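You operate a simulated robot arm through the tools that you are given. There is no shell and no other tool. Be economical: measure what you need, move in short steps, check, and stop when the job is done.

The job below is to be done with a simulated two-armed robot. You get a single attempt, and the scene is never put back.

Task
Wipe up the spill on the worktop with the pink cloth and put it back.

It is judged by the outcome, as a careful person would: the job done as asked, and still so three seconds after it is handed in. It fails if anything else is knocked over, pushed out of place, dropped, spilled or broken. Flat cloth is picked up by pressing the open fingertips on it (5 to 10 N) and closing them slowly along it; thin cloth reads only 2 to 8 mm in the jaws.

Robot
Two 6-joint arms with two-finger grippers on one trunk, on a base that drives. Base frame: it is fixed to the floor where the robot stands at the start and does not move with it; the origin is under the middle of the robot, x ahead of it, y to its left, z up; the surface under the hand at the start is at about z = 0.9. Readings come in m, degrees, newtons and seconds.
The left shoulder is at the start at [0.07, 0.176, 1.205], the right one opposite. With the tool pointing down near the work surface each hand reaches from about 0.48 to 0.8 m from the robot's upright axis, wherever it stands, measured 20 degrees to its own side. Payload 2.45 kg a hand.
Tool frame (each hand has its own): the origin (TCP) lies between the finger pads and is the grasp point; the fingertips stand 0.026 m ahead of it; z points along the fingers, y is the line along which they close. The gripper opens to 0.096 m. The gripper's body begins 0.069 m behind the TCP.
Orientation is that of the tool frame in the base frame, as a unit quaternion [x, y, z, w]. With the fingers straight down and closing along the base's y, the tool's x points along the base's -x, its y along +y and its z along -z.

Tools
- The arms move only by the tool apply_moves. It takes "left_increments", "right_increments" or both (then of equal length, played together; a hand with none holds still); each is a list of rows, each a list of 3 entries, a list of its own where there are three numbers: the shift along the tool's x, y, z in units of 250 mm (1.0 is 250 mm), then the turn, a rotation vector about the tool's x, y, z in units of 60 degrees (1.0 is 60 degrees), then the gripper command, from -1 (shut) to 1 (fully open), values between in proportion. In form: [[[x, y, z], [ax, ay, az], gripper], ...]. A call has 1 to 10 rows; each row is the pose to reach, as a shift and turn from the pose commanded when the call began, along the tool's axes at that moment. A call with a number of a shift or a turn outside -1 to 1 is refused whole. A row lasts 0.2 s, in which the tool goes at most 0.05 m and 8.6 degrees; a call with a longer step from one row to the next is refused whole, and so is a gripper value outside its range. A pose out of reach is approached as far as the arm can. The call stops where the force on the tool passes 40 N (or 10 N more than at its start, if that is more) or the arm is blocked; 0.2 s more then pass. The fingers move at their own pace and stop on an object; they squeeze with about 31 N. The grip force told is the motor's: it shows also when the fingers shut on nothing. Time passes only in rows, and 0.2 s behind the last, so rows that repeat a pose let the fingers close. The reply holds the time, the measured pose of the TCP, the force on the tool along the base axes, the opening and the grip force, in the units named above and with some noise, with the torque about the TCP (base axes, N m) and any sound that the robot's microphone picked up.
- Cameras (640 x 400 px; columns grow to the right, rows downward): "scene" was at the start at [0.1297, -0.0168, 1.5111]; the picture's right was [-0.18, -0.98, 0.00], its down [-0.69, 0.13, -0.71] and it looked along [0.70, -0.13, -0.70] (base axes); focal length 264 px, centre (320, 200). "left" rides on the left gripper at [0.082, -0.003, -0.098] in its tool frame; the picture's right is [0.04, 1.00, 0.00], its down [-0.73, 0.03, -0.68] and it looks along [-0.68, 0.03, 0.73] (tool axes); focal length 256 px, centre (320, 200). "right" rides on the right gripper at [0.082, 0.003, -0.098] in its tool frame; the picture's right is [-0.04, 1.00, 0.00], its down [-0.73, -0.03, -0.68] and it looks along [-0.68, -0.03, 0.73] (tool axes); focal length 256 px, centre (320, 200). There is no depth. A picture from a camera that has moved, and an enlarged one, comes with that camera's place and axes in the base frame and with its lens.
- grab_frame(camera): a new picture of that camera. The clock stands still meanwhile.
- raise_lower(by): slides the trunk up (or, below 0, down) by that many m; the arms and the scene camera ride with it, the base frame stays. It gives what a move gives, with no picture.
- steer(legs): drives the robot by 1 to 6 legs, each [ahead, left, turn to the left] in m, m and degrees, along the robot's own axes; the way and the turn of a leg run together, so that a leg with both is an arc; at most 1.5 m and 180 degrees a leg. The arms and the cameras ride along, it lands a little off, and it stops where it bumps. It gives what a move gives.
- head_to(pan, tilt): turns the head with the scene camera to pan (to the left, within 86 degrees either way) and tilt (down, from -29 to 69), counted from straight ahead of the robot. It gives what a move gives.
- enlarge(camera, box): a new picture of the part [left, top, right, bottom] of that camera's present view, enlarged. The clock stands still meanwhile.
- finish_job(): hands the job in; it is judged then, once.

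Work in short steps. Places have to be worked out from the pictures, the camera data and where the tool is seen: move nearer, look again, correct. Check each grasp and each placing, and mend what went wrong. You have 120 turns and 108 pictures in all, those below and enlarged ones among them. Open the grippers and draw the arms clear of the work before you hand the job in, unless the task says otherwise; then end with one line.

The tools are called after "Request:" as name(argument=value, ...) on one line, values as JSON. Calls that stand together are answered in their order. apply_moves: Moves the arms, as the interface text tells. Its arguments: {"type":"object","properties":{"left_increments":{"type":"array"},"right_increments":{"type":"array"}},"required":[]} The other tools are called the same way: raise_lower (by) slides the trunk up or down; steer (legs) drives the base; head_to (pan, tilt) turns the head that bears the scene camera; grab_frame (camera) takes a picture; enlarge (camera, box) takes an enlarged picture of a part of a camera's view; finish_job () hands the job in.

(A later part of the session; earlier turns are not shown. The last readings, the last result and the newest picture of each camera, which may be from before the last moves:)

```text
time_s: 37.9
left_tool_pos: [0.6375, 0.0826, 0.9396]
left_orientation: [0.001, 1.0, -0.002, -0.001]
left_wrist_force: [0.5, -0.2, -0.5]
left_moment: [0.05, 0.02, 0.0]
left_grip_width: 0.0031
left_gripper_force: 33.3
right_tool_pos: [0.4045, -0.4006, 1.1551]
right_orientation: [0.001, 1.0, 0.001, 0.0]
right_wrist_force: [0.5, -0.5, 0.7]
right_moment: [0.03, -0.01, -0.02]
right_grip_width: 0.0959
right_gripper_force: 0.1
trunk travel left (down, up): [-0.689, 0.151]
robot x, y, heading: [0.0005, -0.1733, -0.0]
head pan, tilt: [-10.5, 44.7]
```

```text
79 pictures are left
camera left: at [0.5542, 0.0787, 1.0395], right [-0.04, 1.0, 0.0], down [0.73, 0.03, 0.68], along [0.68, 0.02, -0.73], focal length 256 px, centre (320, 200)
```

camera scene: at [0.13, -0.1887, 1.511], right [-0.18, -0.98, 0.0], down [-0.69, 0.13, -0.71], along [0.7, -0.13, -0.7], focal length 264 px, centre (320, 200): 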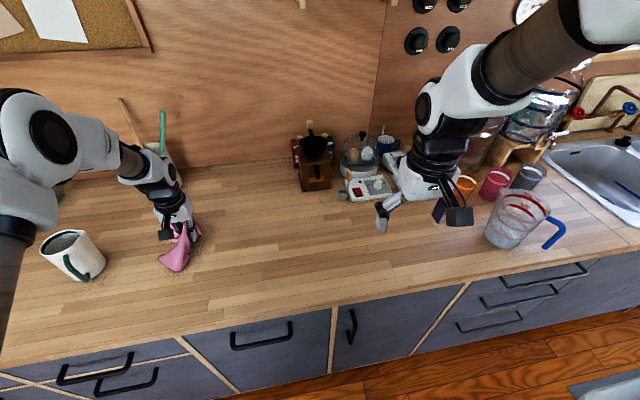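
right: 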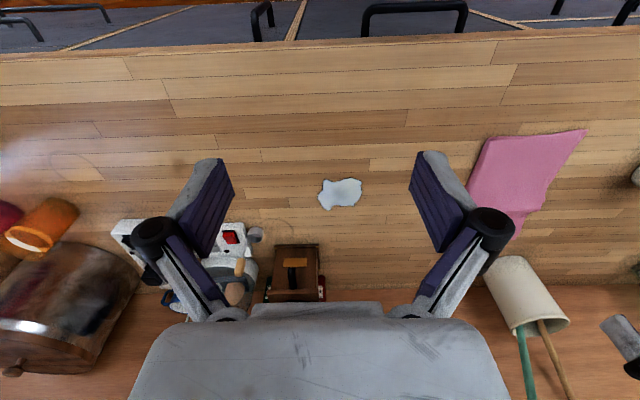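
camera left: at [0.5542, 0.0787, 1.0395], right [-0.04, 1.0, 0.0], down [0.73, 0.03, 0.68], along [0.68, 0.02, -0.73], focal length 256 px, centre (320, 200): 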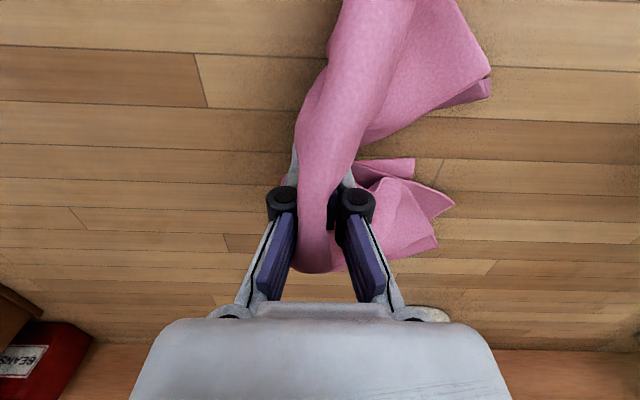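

Laid but bunched lengthwise. Lower, release, and rise to inspect before straightening it.

Request:
apply_moves(left_increments=[[[0, -0.03, 0.03], [0, 0, 0], -1], [[0, -0.03, 0.03], [0, 0, 0], -0.6], [[0, -0.03, 0.03], [0, 0, 0], -0.4], [[0, -0.03, -0.05], [0, 0, 0], -0.4], [[0, -0.03, -0.2], [0, 0, 0], -0.4], [[0, -0.03, -0.4], [0, 0, 0], -0.4], [[0, -0.03, -0.6], [0, 0, 0], -0.4], [[0.15, -0.03, -0.7], [0, 0, 0], -0.4], [[0.3, -0.03, -0.7], [0, 0, 0], -0.4]])

Request:
grab_frame(camera="scene")

Request:
grab_frame(camera="left")

```text
time_s: 39.9
left_tool_pos: [0.5614, 0.0758, 1.1156]
left_orientation: [0.003, 1.0, -0.002, 0.001]
left_wrist_force: [-0.3, -0.3, -0.4]
left_moment: [0.0, -0.05, -0.02]
left_grip_width: 0.0289
left_gripper_force: 0.1
right_tool_pos: [0.4026, -0.4004, 1.1567]
right_orientation: [0.001, 1.0, 0.0, 0.001]
right_wrist_force: [-1.2, 0.1, 0.6]
right_moment: [-0.01, -0.01, -0.05]
right_grip_width: 0.096
right_gripper_force: 0.1
trunk travel left (down, up): [-0.689, 0.151]
robot x, y, heading: [0.0004, -0.1681, -0.3]
head pan, tilt: [-10.5, 44.7]
```

```text
78 pictures are left
camera scene: at [0.1272, -0.1876, 1.5113], right [-0.18, -0.98, 0.0], down [-0.69, 0.13, -0.71], along [0.7, -0.13, -0.7], focal length 264 px, centre (320, 200)
```

scene: 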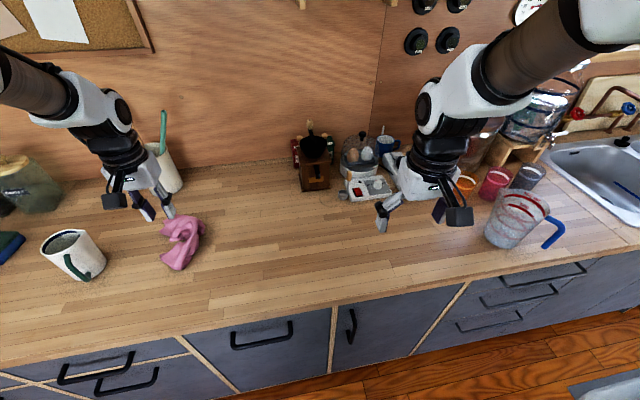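

```text
77 pictures are left
camera left: at [0.4794, 0.0719, 1.2139], right [-0.04, 1.0, 0.0], down [0.73, 0.03, 0.68], along [0.68, 0.02, -0.73], focal length 256 px, centre (320, 200)
```

left: 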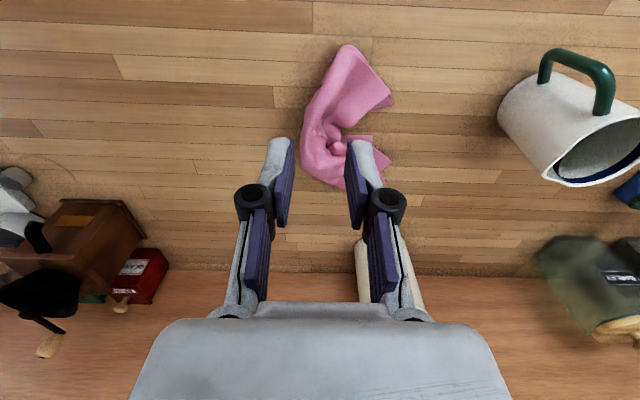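

Request:
enlarge(camera="left", box=[260, 30, 420, 200])

Request:
enlarge(camera="scene", box=[130, 190, 240, 290])

```text
2.35 times, centred on (340, 115) of left
camera zoom: at [0.4794, 0.0719, 1.2139], right [-0.04, 1.0, 0.0], down [0.73, 0.03, 0.68], along [0.68, 0.02, -0.73], focal length 602 px, centre (273, 400)
```

zoom: 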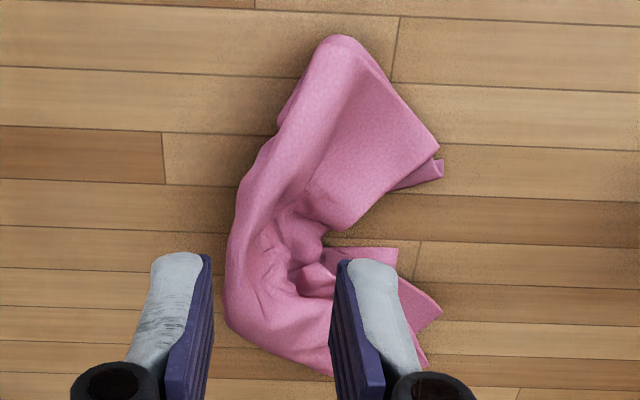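

```text
4.00 times, centred on (185, 240) of scene
camera zoom: at [0.1272, -0.1876, 1.5113], right [-0.18, -0.98, 0.0], down [-0.69, 0.13, -0.71], along [0.7, -0.13, -0.7], focal length 1057 px, centre (860, 40)
```

zoom: 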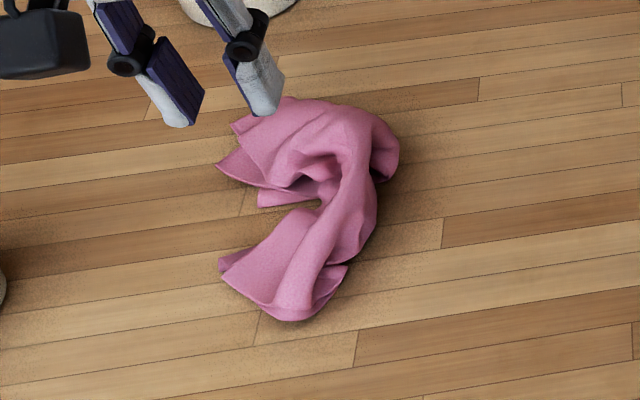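

The cloth lies in a C: near lobe ends at about (0.56, 0.10), apex at (0.65, 0.055), and the far lobe is bent toward +y ending at about (0.70, 0.17). I'll straighten the far lobe first: turn the hand 90° so it pinches across that lobe.

Request:
apply_moves(left_increments=[[[-0.08, 0.045, 0], [0, 0, -0.14], 0], [[-0.16, 0.09, 0], [0, 0, -0.28], 0.3], [[-0.24, 0.135, 0], [0, 0, -0.42], 0.3], [[-0.32, 0.18, 0], [0, 0, -0.56], 0.3], [[-0.4, 0.225, 0], [0, 0, -0.7], 0.3], [[-0.48, 0.27, 0], [0, 0, -0.84], 0.3], [[-0.556, 0.316, 0], [0, 0, -0.98], 0.3]])

Request:
apply_moves(left_increments=[[[0, 0, 0], [0, 0, -0.13], 0.3], [[0, 0, 0], [0, 0, -0.26], 0.3], [[0, 0, 0.1], [0, 0, -0.39], 0.3], [[0, 0, 0.2], [0, 0, -0.52], 0.3], [[0, 0, 0.3], [0, 0, -0.52], 0.3]])

Request:
grab_frame(camera="left")

Request:
grab_frame(camera="scene")

```text
time_s: 41.5
left_tool_pos: [0.7037, 0.1555, 1.1133]
left_orientation: [-0.491, 0.871, 0.0, -0.001]
left_wrist_force: [0.6, -0.1, -0.1]
left_moment: [-0.02, 0.01, 0.02]
left_grip_width: 0.0624
left_gripper_force: 0.2
right_tool_pos: [0.4049, -0.3997, 1.1554]
right_orientation: [0.001, 1.0, 0.0, 0.001]
right_wrist_force: [-0.9, 0.0, -0.7]
right_moment: [0.01, 0.01, -0.04]
right_grip_width: 0.0959
right_gripper_force: 0.1
trunk travel left (down, up): [-0.689, 0.151]
robot x, y, heading: [0.0034, -0.1721, -0.3]
head pan, tilt: [-10.5, 44.7]
```

```text
time_s: 42.7
left_tool_pos: [0.7031, 0.1548, 1.0385]
left_orientation: [-0.706, 0.708, 0.0, -0.001]
left_wrist_force: [-0.6, 0.1, 0.2]
left_moment: [-0.01, 0.0, -0.01]
left_grip_width: 0.0624
left_gripper_force: 0.1
right_tool_pos: [0.4057, -0.3996, 1.1556]
right_orientation: [0.001, 1.0, 0.0, 0.0]
right_wrist_force: [0.1, 1.2, -0.6]
right_moment: [0.02, 0.02, 0.02]
right_grip_width: 0.0962
right_gripper_force: 0.0
trunk travel left (down, up): [-0.689, 0.151]
robot x, y, heading: [-0.003, -0.1694, -0.2]
head pan, tilt: [-10.5, 44.7]
```

```text
74 pictures are left
camera left: at [0.7054, 0.0734, 1.1391], right [-1.0, -0.04, 0.0], down [-0.03, 0.74, 0.68], along [-0.03, 0.68, -0.74], focal length 256 px, centre (320, 200)
```

left: 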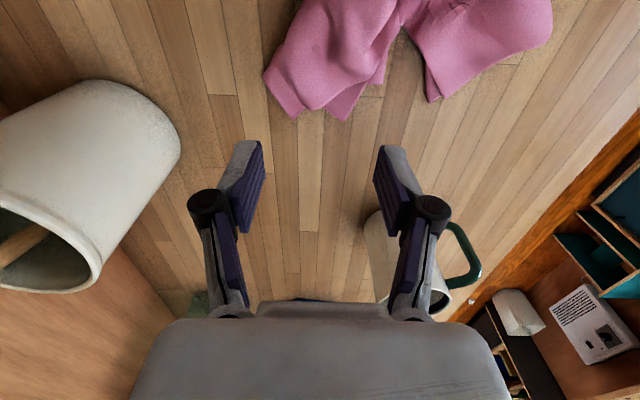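

```text
73 pictures are left
camera scene: at [0.1303, -0.1872, 1.511], right [-0.18, -0.98, 0.0], down [-0.69, 0.13, -0.71], along [0.7, -0.13, -0.7], focal length 264 px, centre (320, 200)
```

scene: 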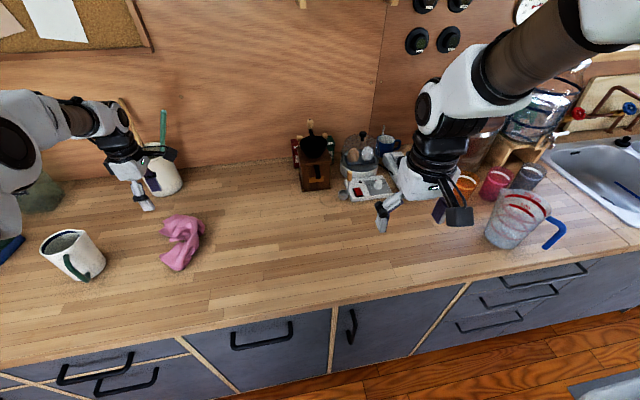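

Far lobe spans x 0.675–0.745 at y≈0.15. Descend over its end with fingers 50 mm open.

Request:
apply_moves(left_increments=[[[0.02, -0.036, 0.12], [0, 0, 0], 0.04], [[0.02, -0.036, 0.24], [0, 0, 0], 0.04], [[0.02, -0.036, 0.36], [0, 0, 0], 0.04], [[0.02, -0.036, 0.39], [0, 0, 0], 0.04]])

Request:
grab_frame(camera="left")

```text
time_s: 43.7
left_tool_pos: [0.7115, 0.1482, 0.9415]
left_orientation: [-0.706, 0.708, -0.001, 0.0]
left_wrist_force: [0.3, -0.2, 0.3]
left_moment: [0.0, 0.01, 0.01]
left_grip_width: 0.0496
left_gripper_force: 0.1
right_tool_pos: [0.4046, -0.4012, 1.1553]
right_orientation: [0.002, 1.0, -0.001, 0.0]
right_wrist_force: [0.2, -0.5, -1.0]
right_moment: [0.01, 0.02, 0.01]
right_grip_width: 0.0959
right_gripper_force: 0.0
trunk travel left (down, up): [-0.689, 0.151]
robot x, y, heading: [-0.0029, -0.1714, -0.2]
head pan, tilt: [-10.5, 44.7]
```

```text
72 pictures are left
camera left: at [0.7134, 0.066, 1.041], right [-1.0, -0.04, 0.0], down [-0.03, 0.74, 0.68], along [-0.03, 0.68, -0.74], focal length 256 px, centre (320, 200)
```

left: 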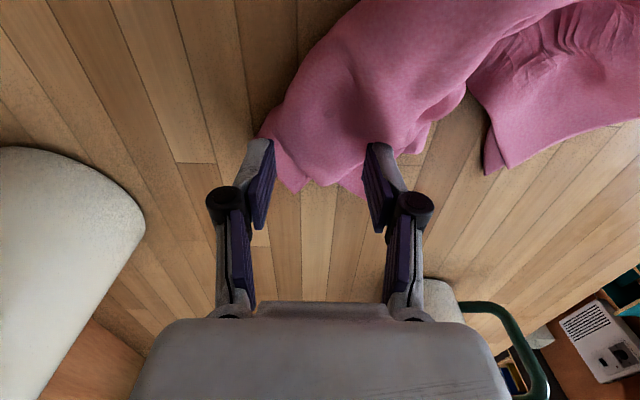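

Aligned; shift 12 mm into the cloth and press down.

Request:
apply_moves(left_increments=[[[0.05, 0, 0.0], [0, 0, 0], 0.04], [[0.05, 0, 0.03], [0, 0, 0], 0.04], [[0.05, 0, 0.05], [0, 0, 0], 0.04], [[0.05, 0, 0.06], [0, 0, 0], 0.04]])

```text
time_s: 44.7
left_tool_pos: [0.7109, 0.1372, 0.9287]
left_orientation: [-0.706, 0.708, -0.001, -0.001]
left_wrist_force: [0.2, -0.6, 1.8]
left_moment: [-0.03, 0.06, 0.02]
left_grip_width: 0.0504
left_gripper_force: 0.4
right_tool_pos: [0.4029, -0.4004, 1.1548]
right_orientation: [0.001, 1.0, 0.001, 0.001]
right_wrist_force: [0.1, -0.6, -0.2]
right_moment: [0.02, -0.03, 0.0]
right_grip_width: 0.0957
right_gripper_force: 0.1
trunk travel left (down, up): [-0.689, 0.151]
robot x, y, heading: [0.0005, -0.1713, -0.1]
head pan, tilt: [-10.5, 44.7]
```

Light contact; 2 mm further, then close slowly.

Request:
apply_moves(left_increments=[[[0, 0, 0.008], [0, 0, 0], 0.04], [[0, 0, 0.008], [0, 0, 0], -0.15], [[0, 0, 0.008], [0, 0, 0], -0.35], [[0, 0, 0.006], [0, 0, 0], -0.55], [[0, 0, 0.006], [0, 0, 0], -0.75], [[0, 0, 0.004], [0, 0, 0], -0.9], [[0, 0, 0.004], [0, 0, 0], -1], [[0, 0, 0.004], [0, 0, 0], -1], [[0, 0, -0.08], [0, 0, 0], -1]])

Request:
grab_frame(camera="left")

```text
time_s: 46.7
left_tool_pos: [0.71, 0.1374, 0.945]
left_orientation: [-0.706, 0.708, 0.0, -0.003]
left_wrist_force: [0.3, 0.4, 0.6]
left_moment: [0.02, 0.03, 0.0]
left_grip_width: 0.0054
left_gripper_force: 30.6
right_tool_pos: [0.4045, -0.3997, 1.1553]
right_orientation: [0.001, 1.0, 0.0, 0.0]
right_wrist_force: [-0.2, 0.7, 0.6]
right_moment: [-0.01, -0.01, 0.0]
right_grip_width: 0.0959
right_gripper_force: 0.1
trunk travel left (down, up): [-0.689, 0.151]
robot x, y, heading: [-0.0001, -0.1712, -0.2]
head pan, tilt: [-10.5, 44.7]
```

```text
71 pictures are left
camera left: at [0.7134, 0.0551, 1.0448], right [-1.0, -0.04, 0.01], down [-0.02, 0.74, 0.68], along [-0.03, 0.68, -0.74], focal length 256 px, centre (320, 200)
```

left: 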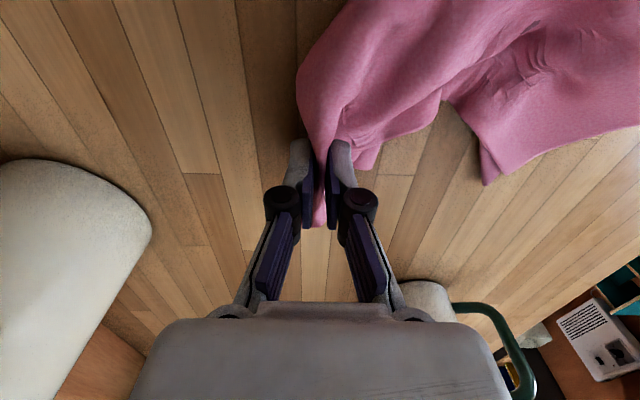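

Far lobe is gripped. Swing it round to point along +x (moving -y first to stay clear of the utensil cup), turning the hand with it.

Request:
apply_moves(left_increments=[[[0.08, -0.03, 0], [0, 0, 0.14], -1], [[0.16, -0.06, 0], [0, 0, 0.28], -1], [[0.22, -0.1, 0], [0, 0, 0.42], -1], [[0.26, -0.16, 0], [0, 0, 0.56], -1], [[0.29, -0.22, 0], [0, 0, 0.7], -1], [[0.3, -0.28, 0], [0, 0, 0.84], -1], [[0.3, -0.34, 0], [0, 0, 0.98], -1]])

Request:
apply_moves(left_increments=[[[0, 0, 0], [0, 0, 0.13], -1], [[0, 0, 0], [0, 0, 0.26], -1], [[0, 0, 0], [0, 0, 0.39], -1], [[0, 0, 0], [0, 0, 0.52], -1]])

Request:
grab_frame(camera="left")

Request:
grab_frame(camera="scene")

```text
time_s: 48.3
left_tool_pos: [0.7599, 0.0607, 0.9637]
left_orientation: [-0.266, 0.964, -0.002, -0.002]
left_wrist_force: [-0.3, -0.8, -0.8]
left_moment: [-0.02, 0.0, 0.08]
left_grip_width: 0.0052
left_gripper_force: 30.9
left hand out of reach, approached as far as the arm can: row 5, 6, 7
right_tool_pos: [0.4042, -0.4009, 1.1556]
right_orientation: [0.001, 1.0, -0.001, 0.0]
right_wrist_force: [-0.3, 0.3, 1.0]
right_moment: [0.02, 0.0, 0.01]
right_grip_width: 0.0962
right_gripper_force: 0.1
trunk travel left (down, up): [-0.689, 0.151]
robot x, y, heading: [-0.0005, -0.1688, -0.1]
head pan, tilt: [-10.5, 44.7]
```

```text
time_s: 49.3
left_tool_pos: [0.7585, 0.0614, 0.9669]
left_orientation: [0.003, 1.0, -0.002, 0.0]
left_wrist_force: [0.6, 0.0, -0.7]
left_moment: [0.02, 0.0, 0.08]
left_grip_width: 0.0054
left_gripper_force: 31.3
right_tool_pos: [0.405, -0.4005, 1.1564]
right_orientation: [0.001, 1.0, 0.0, 0.0]
right_wrist_force: [0.7, -0.4, -0.4]
right_moment: [-0.03, -0.01, 0.06]
right_grip_width: 0.0961
right_gripper_force: 0.0
trunk travel left (down, up): [-0.689, 0.151]
robot x, y, heading: [-0.0021, -0.1694, -0.2]
head pan, tilt: [-10.5, 44.7]
```

```text
70 pictures are left
camera left: at [0.6769, 0.0588, 1.0653], right [-0.04, 1.0, 0.0], down [0.73, 0.03, 0.68], along [0.68, 0.02, -0.73], focal length 256 px, centre (320, 200)
```

left: 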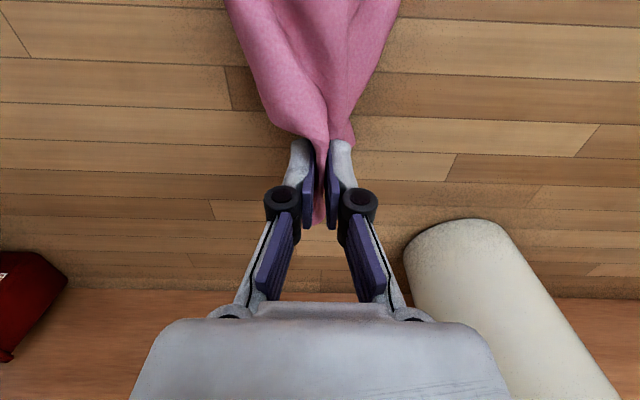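

```text
69 pictures are left
camera scene: at [0.1294, -0.1876, 1.5111], right [-0.18, -0.98, 0.0], down [-0.69, 0.13, -0.71], along [0.7, -0.13, -0.7], focal length 264 px, centre (320, 200)
```

scene: 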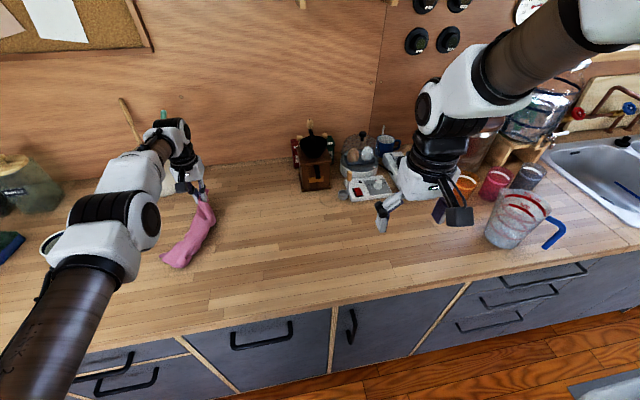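

The cloth is straight along x now; the hand hit its forward reach. Drive ahead 35 mm, dragging the far end toward x≈0.79.

Request:
steer(legs=[[0.035, 0, 0]])

Request:
enlarge(camera="scene", box=[130, 160, 270, 290])

```text
time_s: 50.2
left_tool_pos: [0.7903, 0.0625, 0.9689]
left_orientation: [0.0, 1.0, -0.001, 0.002]
left_wrist_force: [-0.4, 0.1, 0.8]
left_moment: [0.02, -0.06, 0.05]
left_grip_width: 0.0055
left_gripper_force: 31.3
right_tool_pos: [0.4352, -0.4001, 1.1573]
right_orientation: [0.001, 1.0, 0.0, 0.003]
right_wrist_force: [-1.1, 0.0, 0.4]
right_moment: [0.01, -0.03, 0.02]
right_grip_width: 0.0961
right_gripper_force: 0.0
trunk travel left (down, up): [-0.689, 0.151]
robot x, y, heading: [0.0346, -0.174, -0.0]
head pan, tilt: [-10.5, 44.7]
```

```text
3.08 times, centred on (200, 225) of scene
camera zoom: at [0.158, -0.1879, 1.5118], right [-0.18, -0.98, 0.0], down [-0.69, 0.13, -0.71], along [0.7, -0.13, -0.7], focal length 813 px, centre (689, 123)
```

zoom: 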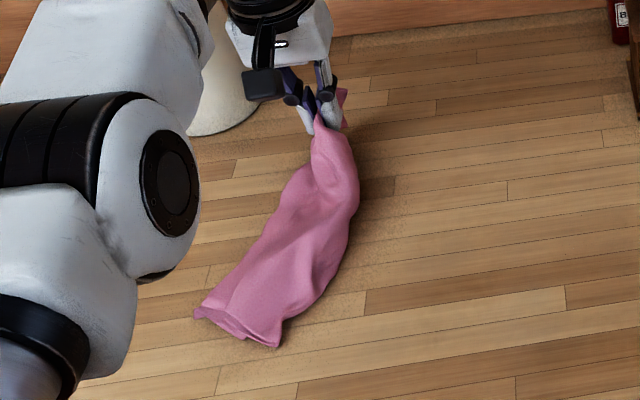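

Nicely aligned. Lower the far end to the table and open the fingers gently while touching to spread it.

Request:
apply_moves(left_increments=[[[0.0, 0, 0.06], [0, 0, 0], -1], [[0.0, 0, 0.12], [0, 0, 0], -1], [[0, 0, 0.15], [0, 0, 0], -1]])

```text
time_s: 51.0
left_tool_pos: [0.7906, 0.0621, 0.93]
left_orientation: [0.0, 1.0, -0.002, 0.001]
left_wrist_force: [1.8, -1.4, 4.9]
left_moment: [0.05, -0.02, 0.06]
left_grip_width: 0.0054
left_gripper_force: 30.8
left hand out of reach, approached as far as the arm can: row 3
right_tool_pos: [0.4396, -0.4005, 1.1567]
right_orientation: [0.001, 1.0, -0.001, 0.0]
right_wrist_force: [-0.9, 0.7, -1.0]
right_moment: [0.01, -0.01, -0.03]
right_grip_width: 0.096
right_gripper_force: 0.1
trunk travel left (down, up): [-0.689, 0.151]
robot x, y, heading: [0.0367, -0.1688, -0.3]
head pan, tilt: [-10.5, 44.7]
```

Open slowly while in contact, then lift.

Request:
apply_moves(left_increments=[[[0, 0, 0.004], [0, 0, 0], -0.85], [[0, 0, 0.004], [0, 0, 0], -0.6], [[0, 0, 0.004], [0, 0, 0], -0.35], [[0, 0, 0.004], [0, 0, 0], -0.1], [[0, 0, 0.004], [0, 0, 0], 0.15], [[0, 0, -0.1], [0, 0, 0], 0.15], [[0.1, 0, -0.25], [0, 0, 0], 0.15], [[0.25, 0, -0.4], [0, 0, 0], 0.15], [[0.4, 0, -0.5], [0, 0, 0], 0.15], [[0.55, 0, -0.6], [0, 0, 0], 0.15]])

Request:
apply_moves(left_increments=[[[0.15, 0, 0], [0, 0, 0], 0.15], [[0.3, 0, 0], [0, 0, 0], 0.15], [[0.45, 0, 0], [0, 0, 0], 0.15]])

Request:
grab_frame(camera="left")

Request:
grab_frame(camera="scene")

```text
refused: row 8 steps farther than a row can; nothing moved
```

```text
time_s: 51.8
left_tool_pos: [0.7892, 0.0629, 0.9295]
left_orientation: [0.0, 1.0, -0.002, 0.0]
left_wrist_force: [0.0, -0.7, 1.0]
left_moment: [0.02, 0.0, 0.0]
left_grip_width: 0.0552
left_gripper_force: 0.1
left hand out of reach, approached as far as the arm can: row 1, 2, 3
right_tool_pos: [0.4385, -0.4003, 1.1566]
right_orientation: [0.001, 1.0, 0.0, 0.0]
right_wrist_force: [0.3, -0.4, 0.0]
right_moment: [0.01, -0.02, 0.01]
right_grip_width: 0.0958
right_gripper_force: 0.0
trunk travel left (down, up): [-0.689, 0.151]
robot x, y, heading: [0.0335, -0.172, 0.0]
head pan, tilt: [-10.5, 44.7]
```

```text
67 pictures are left
camera left: at [0.7074, 0.0584, 1.0283], right [-0.04, 1.0, 0.0], down [0.73, 0.03, 0.68], along [0.68, 0.02, -0.73], focal length 256 px, centre (320, 200)
```

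left: 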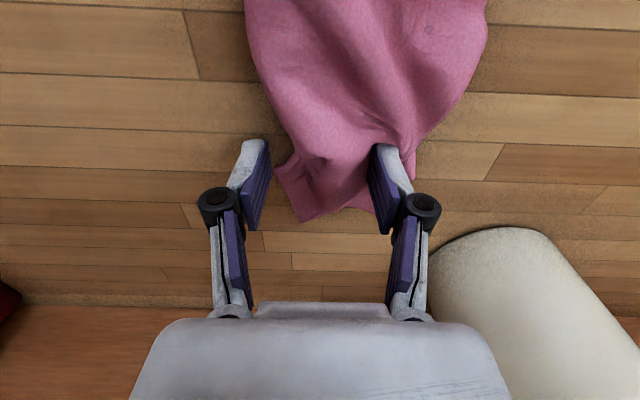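

```text
66 pictures are left
camera scene: at [0.1639, -0.1877, 1.511], right [-0.18, -0.98, 0.0], down [-0.69, 0.13, -0.71], along [0.7, -0.13, -0.7], focal length 264 px, centre (320, 200)
```

scene: 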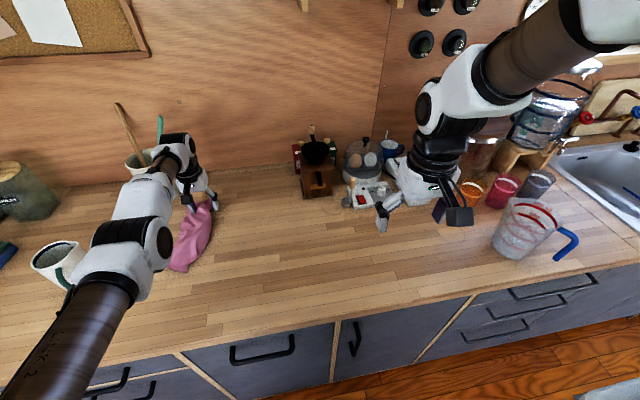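

The fingers opened but the hand did not retreat (IK stuck). Lift first in small steps.

Request:
apply_moves(left_increments=[[[0, 0, -0.08], [0, 0, 0], 0.15], [[0, 0, -0.18], [0, 0, 0], 0.15], [[0, 0, -0.3], [0, 0, 0], 0.15], [[0, 0, -0.4], [0, 0, 0], 0.15]])

```text
time_s: 52.8
left_tool_pos: [0.7915, 0.0611, 1.0321]
left_orientation: [0.001, 1.0, -0.001, -0.002]
left_wrist_force: [-0.7, 0.1, 0.6]
left_moment: [0.01, -0.03, 0.01]
left_grip_width: 0.0553
left_gripper_force: 0.1
left hand out of reach, approached as far as the arm can: row 3
right_tool_pos: [0.4384, -0.4001, 1.1567]
right_orientation: [0.001, 1.0, 0.001, 0.001]
right_wrist_force: [0.4, -0.6, 0.3]
right_moment: [0.01, 0.01, 0.01]
right_grip_width: 0.096
right_gripper_force: 0.1
trunk travel left (down, up): [-0.689, 0.151]
robot x, y, heading: [0.0343, -0.1701, -0.2]
head pan, tilt: [-10.5, 44.7]
```

Lifted. Retreat in smaller steps.

Request:
apply_moves(left_increments=[[[0.06, 0, -0.08], [0, 0, 0], 0.15], [[0.14, 0.0, -0.16], [0, 0, 0], 0.15], [[0.24, 0.0, -0.2], [0, 0, 0], 0.15], [[0.34, 0, -0.2], [0, 0, 0], 0.15], [[0.44, 0, -0.2], [0, 0, 0], 0.15], [[0.54, 0, -0.2], [0, 0, 0], 0.15]])

Request:
grab_frame(camera="left")

```text
time_s: 54.2
left_tool_pos: [0.7884, 0.0613, 1.0753]
left_orientation: [0.002, 1.0, -0.001, 0.0]
left_wrist_force: [0.6, -0.5, 0.2]
left_moment: [-0.01, 0.0, 0.01]
left_grip_width: 0.0553
left_gripper_force: 0.0
left hand out of reach, approached as far as the arm can: row 1, 2, 3, 4, 5, 6
right_tool_pos: [0.4386, -0.3997, 1.156]
right_orientation: [0.0, 1.0, 0.0, 0.0]
right_wrist_force: [0.7, -0.1, 0.2]
right_moment: [-0.01, -0.04, 0.01]
right_grip_width: 0.0959
right_gripper_force: 0.0
trunk travel left (down, up): [-0.689, 0.151]
robot x, y, heading: [0.0308, -0.1737, -0.1]
head pan, tilt: [-10.5, 44.7]
```

```text
65 pictures are left
camera left: at [0.7065, 0.0574, 1.1756], right [-0.04, 1.0, 0.0], down [0.73, 0.03, 0.68], along [0.68, 0.02, -0.74], focal length 256 px, centre (320, 200)
```

left: 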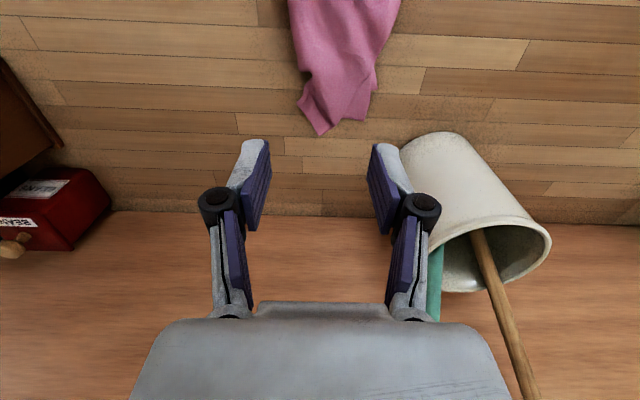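

x retreat is blocked, likely a joint limit. Try a sideways move combined with retreat.

Request:
apply_moves(left_increments=[[[0, -0.1, -0.05], [0, 0, 0], 0.15], [[0, -0.2, -0.1], [0, 0, 0], 0.15], [[0.08, -0.2, -0.1], [0, 0, 0], 0.15], [[0.16, -0.2, -0.1], [0, 0, 0], 0.15]])

```text
time_s: 55.2
left_tool_pos: [0.7802, 0.0073, 1.1046]
left_orientation: [0.001, 1.0, -0.002, -0.001]
left_wrist_force: [-0.3, -0.1, 0.5]
left_moment: [0.01, -0.02, 0.02]
left_grip_width: 0.0551
left_gripper_force: 0.1
left hand out of reach, approached as far as the arm can: row 2, 3, 4
right_tool_pos: [0.4393, -0.4005, 1.1571]
right_orientation: [0.002, 1.0, -0.001, 0.001]
right_wrist_force: [0.2, 0.0, 0.4]
right_moment: [0.01, -0.04, 0.01]
right_grip_width: 0.096
right_gripper_force: 0.1
trunk travel left (down, up): [-0.689, 0.151]
robot x, y, heading: [0.0346, -0.1678, 0.1]
head pan, tilt: [-10.5, 44.7]
```

Still limited. Try yawing the hand 35° one way while up here, then retreat.

Request:
apply_moves(left_increments=[[[0, 0, 0], [0, 0, -0.13], 0.15], [[0, 0, 0], [0, 0, -0.26], 0.15], [[0, 0, 0], [0, 0, -0.39], 0.15], [[0, 0, 0], [0, 0, -0.52], 0.15], [[0.1, 0, 0], [0, 0, -0.6], 0.15], [[0.2, 0, 0], [0, 0, -0.6], 0.15], [[0.3, 0, 0], [0, 0, -0.6], 0.15]])

Request:
grab_frame(camera="scene")

```text
time_s: 56.8
left_tool_pos: [0.7798, 0.0055, 1.1082]
left_orientation: [-0.308, 0.951, -0.002, -0.002]
left_wrist_force: [0.0, 0.0, -0.2]
left_moment: [0.02, 0.03, 0.0]
left_grip_width: 0.055
left_gripper_force: 0.0
left hand out of reach, approached as far as the arm can: row 5, 6, 7
right_tool_pos: [0.4394, -0.3997, 1.1562]
right_orientation: [0.001, 1.0, 0.001, 0.0]
right_wrist_force: [-0.2, -0.2, 0.1]
right_moment: [0.0, 0.03, 0.02]
right_grip_width: 0.0961
right_gripper_force: 0.0
trunk travel left (down, up): [-0.689, 0.151]
robot x, y, heading: [0.0344, -0.1702, -0.0]
head pan, tilt: [-10.5, 44.7]
```

```text
64 pictures are left
camera scene: at [0.1641, -0.1876, 1.5111], right [-0.18, -0.98, 0.0], down [-0.69, 0.13, -0.71], along [0.7, -0.13, -0.7], focal length 264 px, centre (320, 200)
```

scene: 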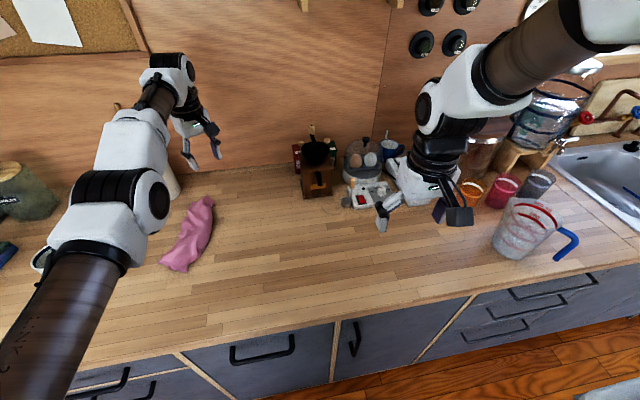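

The arm appears straightened out (singular elbow). Tilt the wrist to break that: turn about tool y, then retreat.

Request:
apply_moves(left_increments=[[[0, 0, -0.05], [0, -0.12, 0], 0.15], [[0, 0, -0.1], [0, -0.24, 0], 0.15], [[0, 0, -0.15], [0, -0.36, 0], 0.15], [[0.08, 0, -0.2], [0, -0.36, 0], 0.15], [[0.16, 0, -0.2], [0, -0.36, 0], 0.15], [[0.24, 0, -0.2], [0, -0.36, 0], 0.15]])

```text
time_s: 58.2
left_tool_pos: [0.8197, -0.0228, 1.1765]
left_orientation: [-0.303, 0.934, 0.057, 0.178]
left_wrist_force: [-0.1, 0.2, 0.2]
left_moment: [0.01, -0.01, 0.0]
left_grip_width: 0.0551
left_gripper_force: 0.2
left hand out of reach, approached as far as the arm can: row 1, 2, 3, 4, 5, 6
right_tool_pos: [0.4383, -0.3994, 1.1572]
right_orientation: [0.0, 1.0, 0.0, -0.001]
right_wrist_force: [0.2, 0.1, -0.3]
right_moment: [-0.03, -0.01, -0.03]
right_grip_width: 0.0959
right_gripper_force: 0.1
trunk travel left (down, up): [-0.689, 0.151]
robot x, y, heading: [0.0363, -0.1718, -0.3]
head pan, tilt: [-10.5, 44.7]
```

The hand pivoted with the wrist fixed, so the elbow is straight. Bend it by commanding a downward move while undoing the tilt (nothing beneath here).

Request:
apply_moves(left_increments=[[[0.0, 0, 0.04], [0, 0.12, 0], 0.15], [[0.0, 0, 0.1], [0, 0.24, 0], 0.15], [[0.0, 0, 0.18], [0, 0.36, 0], 0.15], [[0.06, 0, 0.3], [0, 0.36, 0], 0.15], [[0.16, 0, 0.4], [0, 0.36, 0], 0.15]])

```text
time_s: 59.4
left_tool_pos: [0.7874, -0.0155, 1.0669]
left_orientation: [-0.308, 0.951, -0.001, -0.002]
left_wrist_force: [0.0, 0.4, 0.3]
left_moment: [0.03, 0.02, 0.0]
left_grip_width: 0.0552
left_gripper_force: 0.0
left hand out of reach, approached as far as the arm can: row 1, 2, 3, 4, 5
right_tool_pos: [0.44, -0.4003, 1.1556]
right_orientation: [0.001, 1.0, 0.002, 0.0]
right_wrist_force: [0.9, -0.1, -0.4]
right_moment: [-0.01, 0.03, 0.02]
right_grip_width: 0.0961
right_gripper_force: 0.0
trunk travel left (down, up): [-0.689, 0.151]
robot x, y, heading: [0.0317, -0.1713, -0.2]
head pan, tilt: [-10.5, 44.7]
```

Still stuck. Back the base off 0.2 m first so the hand is over free space for reconfiguring.

Request:
steer(legs=[[-0.22, 0, 0]])

Request:
apply_moves(left_increments=[[[0.0, -0.04, -0.12], [0, 0, 0.1], 0.15], [[0.0, -0.04, -0.28], [0, 0, 0.2], 0.15], [[0.0, -0.04, -0.44], [0, 0, 0.3], 0.15], [[0.05, -0.04, -0.6], [0, 0, 0.4], 0.15], [[0.1, -0.04, -0.76], [0, 0, 0.5], 0.15], [[0.2, -0.04, -0.9], [0, 0, 0.6], 0.15], [[0.3, -0.04, -1.0], [0, 0, 0.6], 0.15]])

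```text
time_s: 61.1
left_tool_pos: [0.5653, -0.0147, 1.0672]
left_orientation: [-0.308, 0.951, -0.001, -0.002]
left_wrist_force: [0.0, -0.2, -0.5]
left_moment: [0.01, -0.04, 0.03]
left_grip_width: 0.0552
left_gripper_force: 0.0
right_tool_pos: [0.2191, -0.4002, 1.1555]
right_orientation: [0.001, 1.0, 0.0, 0.0]
right_wrist_force: [0.3, 0.3, 0.3]
right_moment: [0.0, -0.01, 0.0]
right_grip_width: 0.096
right_gripper_force: 0.0
trunk travel left (down, up): [-0.689, 0.151]
robot x, y, heading: [-0.1878, -0.1659, -0.1]
head pan, tilt: [-10.5, 44.7]
```

```text
time_s: 62.7
left_tool_pos: [0.4881, -0.0574, 1.3063]
left_orientation: [0.002, 1.0, -0.001, -0.002]
left_wrist_force: [0.1, -0.2, -0.3]
left_moment: [0.0, 0.0, 0.0]
left_grip_width: 0.0552
left_gripper_force: 0.0
left hand out of reach, approached as far as the arm can: row 1, 2, 3, 4, 5, 6, 7
right_tool_pos: [0.2204, -0.4005, 1.1545]
right_orientation: [0.001, 1.0, 0.001, 0.0]
right_wrist_force: [0.5, -0.5, 0.6]
right_moment: [0.02, -0.01, 0.02]
right_grip_width: 0.0961
right_gripper_force: 0.0
trunk travel left (down, up): [-0.689, 0.151]
robot x, y, heading: [-0.1864, -0.1691, 0.0]
head pan, tilt: [-10.5, 44.7]
```

It moved along its limit. Test a pure retreat and drop from here.

Request:
apply_moves(left_increments=[[[0.1, 0, 0], [0, 0, 0], 0.15], [[0.2, 0, 0.05], [0, 0, 0], 0.15], [[0.3, 0, 0.15], [0, 0, 0], 0.15], [[0.4, 0.0, 0.25], [0, 0, 0], 0.15]])

Request:
grab_frame(camera="scene")

```text
time_s: 63.7
left_tool_pos: [0.4842, -0.0648, 1.3065]
left_orientation: [0.001, 1.0, -0.001, 0.0]
left_wrist_force: [0.1, -0.1, -0.7]
left_moment: [0.02, 0.01, 0.0]
left_grip_width: 0.0552
left_gripper_force: 0.0
left hand out of reach, approached as far as the arm can: row 1, 2, 3, 4
right_tool_pos: [0.2179, -0.4003, 1.1545]
right_orientation: [0.001, 1.0, 0.0, 0.0]
right_wrist_force: [0.2, -0.1, 0.0]
right_moment: [-0.03, 0.0, 0.02]
right_grip_width: 0.0962
right_gripper_force: 0.0
trunk travel left (down, up): [-0.689, 0.151]
robot x, y, heading: [-0.1884, -0.1712, -0.2]
head pan, tilt: [-10.5, 44.7]
```

```text
63 pictures are left
camera scene: at [-0.0565, -0.1875, 1.5111], right [-0.18, -0.98, 0.0], down [-0.69, 0.13, -0.71], along [0.7, -0.13, -0.7], focal length 264 px, centre (320, 200)
```

scene: 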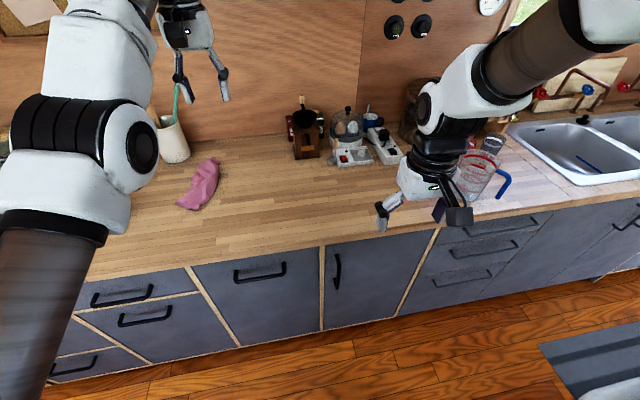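

Try swinging the hand out to the left (+y) at this safe height, where the arm worked before.

Request:
apply_moves(left_increments=[[[0.03, 0.15, 0], [0, 0, 0], 0.15], [[0.06, 0.3, 0], [0, 0, 0], 0.15], [[0.1, 0.45, 0], [0, 0, 0], 0.15], [[0.15, 0.6, 0.0], [0, 0, 0], 0.15], [[0.2, 0.75, 0.0], [0, 0, 0], 0.15], [[0.28, 0.88, 0.05], [0, 0, 0], 0.15], [[0.36, 1.0, 0.1], [0, 0, 0], 0.15]])

```text
time_s: 65.3
left_tool_pos: [0.3946, 0.1903, 1.2769]
left_orientation: [0.002, 1.0, -0.004, -0.001]
left_wrist_force: [0.6, 0.4, -0.8]
left_moment: [-0.08, 0.03, 0.03]
left_grip_width: 0.0552
left_gripper_force: 0.1
left hand out of reach, approached as far as the arm can: row 1, 2, 3, 4, 5
right_tool_pos: [0.2223, -0.3968, 1.1552]
right_orientation: [0.001, 1.0, -0.001, -0.001]
right_wrist_force: [1.1, 0.0, 0.1]
right_moment: [-0.08, 0.07, -0.02]
right_grip_width: 0.0959
right_gripper_force: 0.1
trunk travel left (down, up): [-0.689, 0.151]
robot x, y, heading: [-0.1893, -0.1681, -0.2]
head pan, tilt: [-10.5, 44.7]
```

Freed. Now check mobility and lower to z≈1.13, then look at the cloth.

Request:
apply_moves(left_increments=[[[0.06, -0.06, 0.15], [0, 0, 0], 0.15], [[0.1, -0.12, 0.3], [0, 0, 0], 0.15], [[0.1, -0.2, 0.45], [0, 0, 0], 0.15], [[0.1, -0.3, 0.58], [0, 0, 0], 0.15]])

Request:
enlarge(camera="scene", box=[140, 120, 260, 220])

```text
time_s: 66.3
left_tool_pos: [0.3632, 0.1075, 1.1369]
left_orientation: [0.001, 1.0, -0.001, 0.0]
left_wrist_force: [-0.2, -1.1, -0.7]
left_moment: [0.07, 0.01, -0.02]
left_grip_width: 0.0552
left_gripper_force: 0.0
right_tool_pos: [0.2186, -0.4011, 1.1554]
right_orientation: [0.0, 1.0, 0.002, 0.001]
right_wrist_force: [0.0, -0.5, -0.2]
right_moment: [0.03, -0.01, 0.02]
right_grip_width: 0.0961
right_gripper_force: 0.0
trunk travel left (down, up): [-0.689, 0.151]
robot x, y, heading: [-0.183, -0.1709, -0.3]
head pan, tilt: [-10.5, 44.7]
```

```text
4.00 times, centred on (200, 170) of scene
camera zoom: at [-0.0574, -0.1895, 1.5112], right [-0.18, -0.98, 0.0], down [-0.69, 0.13, -0.71], along [0.7, -0.13, -0.7], focal length 1057 px, centre (800, 320)
```

zoom: 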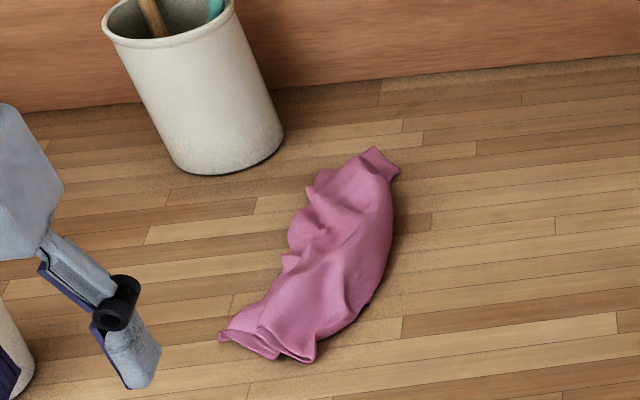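

The arm is fine again, and the cloth lies along x 0.57–0.82 with its fold at y≈0.037, as before; its open side is bunched at y≈0.10. Drive back in to spread it.

Request:
steer(legs=[[0.24, 0, 0]])

Request:
apply_moves(left_increments=[[[0, -0.05, 0.05], [0, 0, 0], -0.5], [[-0.1, -0.1, 0.1], [0, 0, 0], -1], [[-0.2, -0.1, 0.1], [0, 0, 0], -1], [[-0.28, -0.1, 0.1], [0, 0, 0], -1]])

Request:
grab_frame(camera="left")

```text
time_s: 68.0
left_tool_pos: [0.6019, 0.1074, 1.1351]
left_orientation: [0.002, 1.0, -0.002, 0.0]
left_wrist_force: [0.2, 0.1, 0.1]
left_moment: [0.0, 0.0, 0.0]
left_grip_width: 0.0551
left_gripper_force: 0.1
right_tool_pos: [0.4554, -0.4028, 1.1564]
right_orientation: [0.002, 1.0, 0.001, 0.001]
right_wrist_force: [0.6, 0.8, 0.3]
right_moment: [-0.04, 0.01, -0.01]
right_grip_width: 0.0962
right_gripper_force: 0.1
trunk travel left (down, up): [-0.689, 0.151]
robot x, y, heading: [0.0533, -0.1737, -0.4]
head pan, tilt: [-10.5, 44.7]
```

```text
time_s: 69.0
left_tool_pos: [0.6742, 0.0823, 1.1111]
left_orientation: [0.002, 1.0, -0.002, 0.0]
left_wrist_force: [0.0, 0.0, -0.9]
left_moment: [0.02, 0.0, -0.04]
left_grip_width: 0.0002
left_gripper_force: 28.4
right_tool_pos: [0.4564, -0.402, 1.1561]
right_orientation: [0.002, 1.0, -0.001, 0.001]
right_wrist_force: [0.3, -0.8, 0.8]
right_moment: [-0.02, -0.01, 0.01]
right_grip_width: 0.0961
right_gripper_force: 0.0
trunk travel left (down, up): [-0.689, 0.151]
robot x, y, heading: [0.0558, -0.1724, -0.3]
head pan, tilt: [-10.5, 44.7]
```

```text
61 pictures are left
camera left: at [0.5911, 0.0786, 1.2105], right [-0.04, 1.0, 0.0], down [0.73, 0.03, 0.68], along [0.68, 0.02, -0.73], focal length 256 px, centre (320, 200)
```

left: 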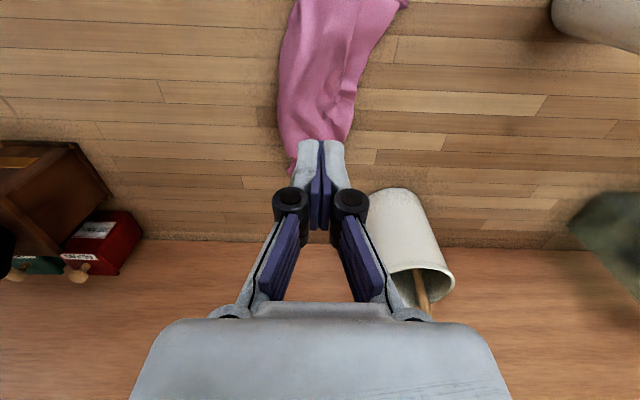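

Move above (0.735, 0.075) with fingers shut and lower to just above the cloth.

Request:
apply_moves(left_increments=[[[-0.08, -0.01, 0.12], [0, 0, 0], -1], [[-0.16, -0.02, 0.26], [0, 0, 0], -1], [[-0.24, -0.03, 0.4], [0, 0, 0], -1], [[-0.24, -0.03, 0.56], [0, 0, 0], -1], [[-0.24, -0.03, 0.68], [0, 0, 0], -1]])

Request:
apply_moves(left_increments=[[[0, 0, 0.014], [0, 0, 0], -1], [[0, 0, 0.028], [0, 0, 0], -1], [[0, 0, 0.028], [0, 0, 0], -1]])

```text
time_s: 70.2
left_tool_pos: [0.7334, 0.0753, 0.9408]
left_orientation: [0.002, 1.0, -0.002, 0.0]
left_wrist_force: [-0.1, 0.0, -0.4]
left_moment: [0.0, 0.0, -0.07]
left_grip_width: 0.0001
left_gripper_force: 28.2
right_tool_pos: [0.4572, -0.4015, 1.1561]
right_orientation: [0.002, 1.0, 0.0, 0.0]
right_wrist_force: [0.5, 0.2, -0.2]
right_moment: [0.0, 0.03, 0.02]
right_grip_width: 0.0958
right_gripper_force: 0.1
trunk travel left (down, up): [-0.689, 0.151]
robot x, y, heading: [0.0518, -0.1747, -0.1]
head pan, tilt: [-10.5, 44.7]
```

```text
time_s: 71.0
left_tool_pos: [0.7327, 0.0738, 0.9334]
left_orientation: [0.001, 1.0, -0.001, 0.0]
left_wrist_force: [-0.4, -0.6, 0.5]
left_moment: [-0.01, 0.01, 0.01]
left_grip_width: 0.0002
left_gripper_force: 28.4
right_tool_pos: [0.4562, -0.4025, 1.156]
right_orientation: [0.002, 1.0, 0.001, 0.001]
right_wrist_force: [0.3, -0.5, -0.4]
right_moment: [0.04, -0.03, -0.01]
right_grip_width: 0.0962
right_gripper_force: 0.0
trunk travel left (down, up): [-0.689, 0.151]
robot x, y, heading: [0.0487, -0.1696, -0.3]
head pan, tilt: [-10.5, 44.7]
```

Press to about 8 N (table contact was at z≈0.927).

Request:
apply_moves(left_increments=[[[0, 0, 0.012], [0, 0, 0], -1], [[0, 0, 0.026], [0, 0, 0], -1]])

```text
time_s: 71.6
left_tool_pos: [0.7328, 0.0721, 0.9296]
left_orientation: [0.001, 1.0, -0.001, 0.0]
left_wrist_force: [0.3, 0.3, 2.3]
left_moment: [0.02, -0.02, 0.0]
left_grip_width: 0.0
left_gripper_force: 27.9
right_tool_pos: [0.4551, -0.4019, 1.1562]
right_orientation: [0.002, 1.0, 0.0, 0.0]
right_wrist_force: [-1.0, -0.2, -0.2]
right_moment: [0.0, -0.02, 0.01]
right_grip_width: 0.0959
right_gripper_force: 0.0
trunk travel left (down, up): [-0.689, 0.151]
robot x, y, heading: [0.0528, -0.1734, -0.3]
head pan, tilt: [-10.5, 44.7]
```

Now press slightly more and open while shifting +y, so the +y finger sweeps the open side outward and the other stays put.

Request:
apply_moves(left_increments=[[[0, 0, 0.01], [0, 0, 0], -1], [[0, 0.024, 0.01], [0, 0, 0], -0.75], [[0, 0.048, 0.01], [0, 0, 0], -0.5], [[0, 0.072, 0.01], [0, 0, 0], -0.25], [[0, 0.096, 0.01], [0, 0, 0], 0], [[0, 0.12, 0.01], [0, 0, 0], 0.25], [[0, 0.144, 0.01], [0, 0, 0], 0.5], [[0, 0.168, 0.01], [0, 0, 0], 0.75]])

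Request:
apply_moves(left_increments=[[[0, 0, -0.1], [0, 0, 0], 0.75], [[0, -0.1, -0.25], [0, 0, 0], 0.4], [[0.06, -0.18, -0.42], [0, 0, 0], 0], [[0.2, -0.18, -0.5], [0, 0, 0], -0.5], [[0.38, -0.18, -0.55], [0, 0, 0], -1], [[0.56, -0.18, -0.6], [0, 0, 0], -1]])

Request:
grab_frame(camera="left")

Request:
enlarge(camera="scene", box=[120, 150, 260, 290])

```text
time_s: 73.4
left_tool_pos: [0.7326, 0.1147, 0.9253]
left_orientation: [0.002, 1.0, -0.002, 0.0]
left_wrist_force: [-0.1, 0.6, 0.8]
left_moment: [-0.03, 0.0, 0.0]
left_grip_width: 0.0842
left_gripper_force: 0.1
right_tool_pos: [0.4564, -0.4012, 1.1551]
right_orientation: [0.002, 1.0, 0.001, 0.0]
right_wrist_force: [-0.2, -0.5, 0.2]
right_moment: [0.03, 0.03, -0.01]
right_grip_width: 0.096
right_gripper_force: 0.2
trunk travel left (down, up): [-0.689, 0.151]
robot x, y, heading: [0.0549, -0.1702, -0.5]
head pan, tilt: [-10.5, 44.7]
```

```text
time_s: 74.8
left_tool_pos: [0.5929, 0.0697, 1.076]
left_orientation: [0.001, 1.0, -0.002, 0.001]
left_wrist_force: [-0.4, -0.2, 0.3]
left_moment: [0.0, -0.04, -0.01]
left_grip_width: 0.0001
left_gripper_force: 28.4
right_tool_pos: [0.4541, -0.403, 1.1569]
right_orientation: [0.002, 1.0, 0.0, 0.002]
right_wrist_force: [-0.4, 0.2, 0.0]
right_moment: [0.01, -0.01, 0.05]
right_grip_width: 0.0959
right_gripper_force: 0.0
trunk travel left (down, up): [-0.689, 0.151]
robot x, y, heading: [0.0517, -0.1722, -0.4]
head pan, tilt: [-10.5, 44.7]
```

```text
60 pictures are left
camera left: at [0.5101, 0.0655, 1.1768], right [-0.04, 1.0, 0.0], down [0.73, 0.03, 0.68], along [0.68, 0.02, -0.73], focal length 256 px, centre (320, 200)
```

left: 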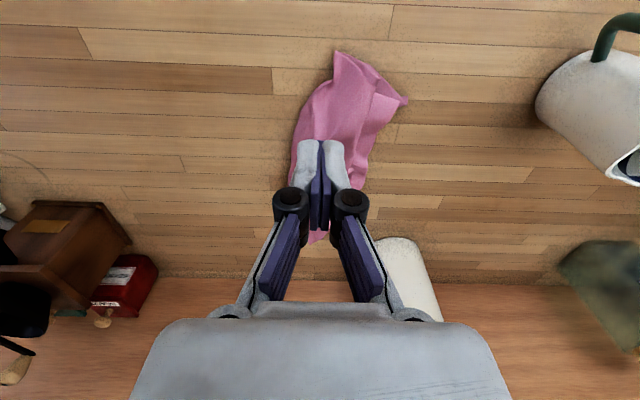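

```text
2.86 times, centred on (190, 220) of scene
camera zoom: at [0.1791, -0.1892, 1.5113], right [-0.19, -0.98, 0.0], down [-0.69, 0.13, -0.71], along [0.7, -0.13, -0.7], focal length 755 px, centre (691, 143)
```

zoom: 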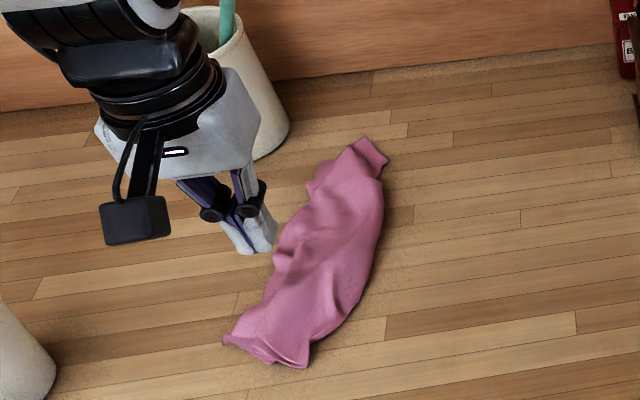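

The spread did little. Instead pinch the open side near (0.73, 0.12), with the hand yawed 90°, and draw it outward to +y.

Request:
apply_moves(left_increments=[[[-0.08, 0.027, 0], [0, 0, -0.14], -1], [[-0.16, 0.054, 0], [0, 0, -0.28], -0.5], [[-0.24, 0.08, 0], [0, 0, -0.42], -0.3], [[-0.32, 0.11, 0], [0, 0, -0.56], -0.3], [[-0.4, 0.14, 0], [0, 0, -0.7], -0.3], [[-0.48, 0.17, 0], [0, 0, -0.84], -0.3], [[-0.548, 0.192, 0], [0, 0, -0.98], -0.3]])

Request:
apply_moves(left_increments=[[[0, 0, 0], [0, 0, -0.13], -0.3], [[0, 0, 0.1], [0, 0, -0.26], -0.3], [[0, 0, 0.2], [0, 0, -0.39], -0.3], [[0, 0, 0.3], [0, 0, -0.52], -0.3], [[0, 0, 0.42], [0, 0, -0.52], -0.3]])

Request:
grab_frame(camera="left")

```text
time_s: 76.4
left_tool_pos: [0.7322, 0.1203, 1.0746]
left_orientation: [-0.49, 0.872, -0.002, -0.001]
left_wrist_force: [1.0, 0.3, -0.4]
left_moment: [0.01, 0.0, 0.01]
left_grip_width: 0.0337
left_gripper_force: 0.1
right_tool_pos: [0.4576, -0.402, 1.1556]
right_orientation: [0.002, 1.0, 0.0, 0.001]
right_wrist_force: [0.1, -0.8, 0.7]
right_moment: [0.0, 0.04, 0.01]
right_grip_width: 0.0962
right_gripper_force: 0.0
trunk travel left (down, up): [-0.689, 0.151]
robot x, y, heading: [0.0523, -0.1689, -0.3]
head pan, tilt: [-10.5, 44.7]
```

```text
time_s: 77.6
left_tool_pos: [0.7315, 0.12, 0.9667]
left_orientation: [-0.706, 0.708, -0.002, 0.0]
left_wrist_force: [0.4, -0.2, 0.8]
left_moment: [0.02, 0.01, -0.03]
left_grip_width: 0.0335
left_gripper_force: 0.1
right_tool_pos: [0.4578, -0.4011, 1.1557]
right_orientation: [0.001, 1.0, 0.0, 0.0]
right_wrist_force: [0.5, 0.1, 0.0]
right_moment: [-0.02, 0.06, -0.01]
right_grip_width: 0.0958
right_gripper_force: 0.1
trunk travel left (down, up): [-0.689, 0.151]
robot x, y, heading: [0.0521, -0.1716, -0.5]
head pan, tilt: [-10.5, 44.7]
```

```text
58 pictures are left
camera left: at [0.7331, 0.0377, 1.0679], right [-1.0, -0.04, 0.0], down [-0.03, 0.74, 0.68], along [-0.03, 0.68, -0.74], focal length 256 px, centre (320, 200)
```

left: 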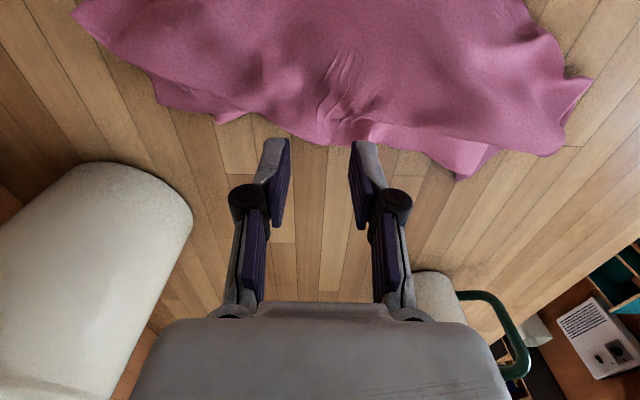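

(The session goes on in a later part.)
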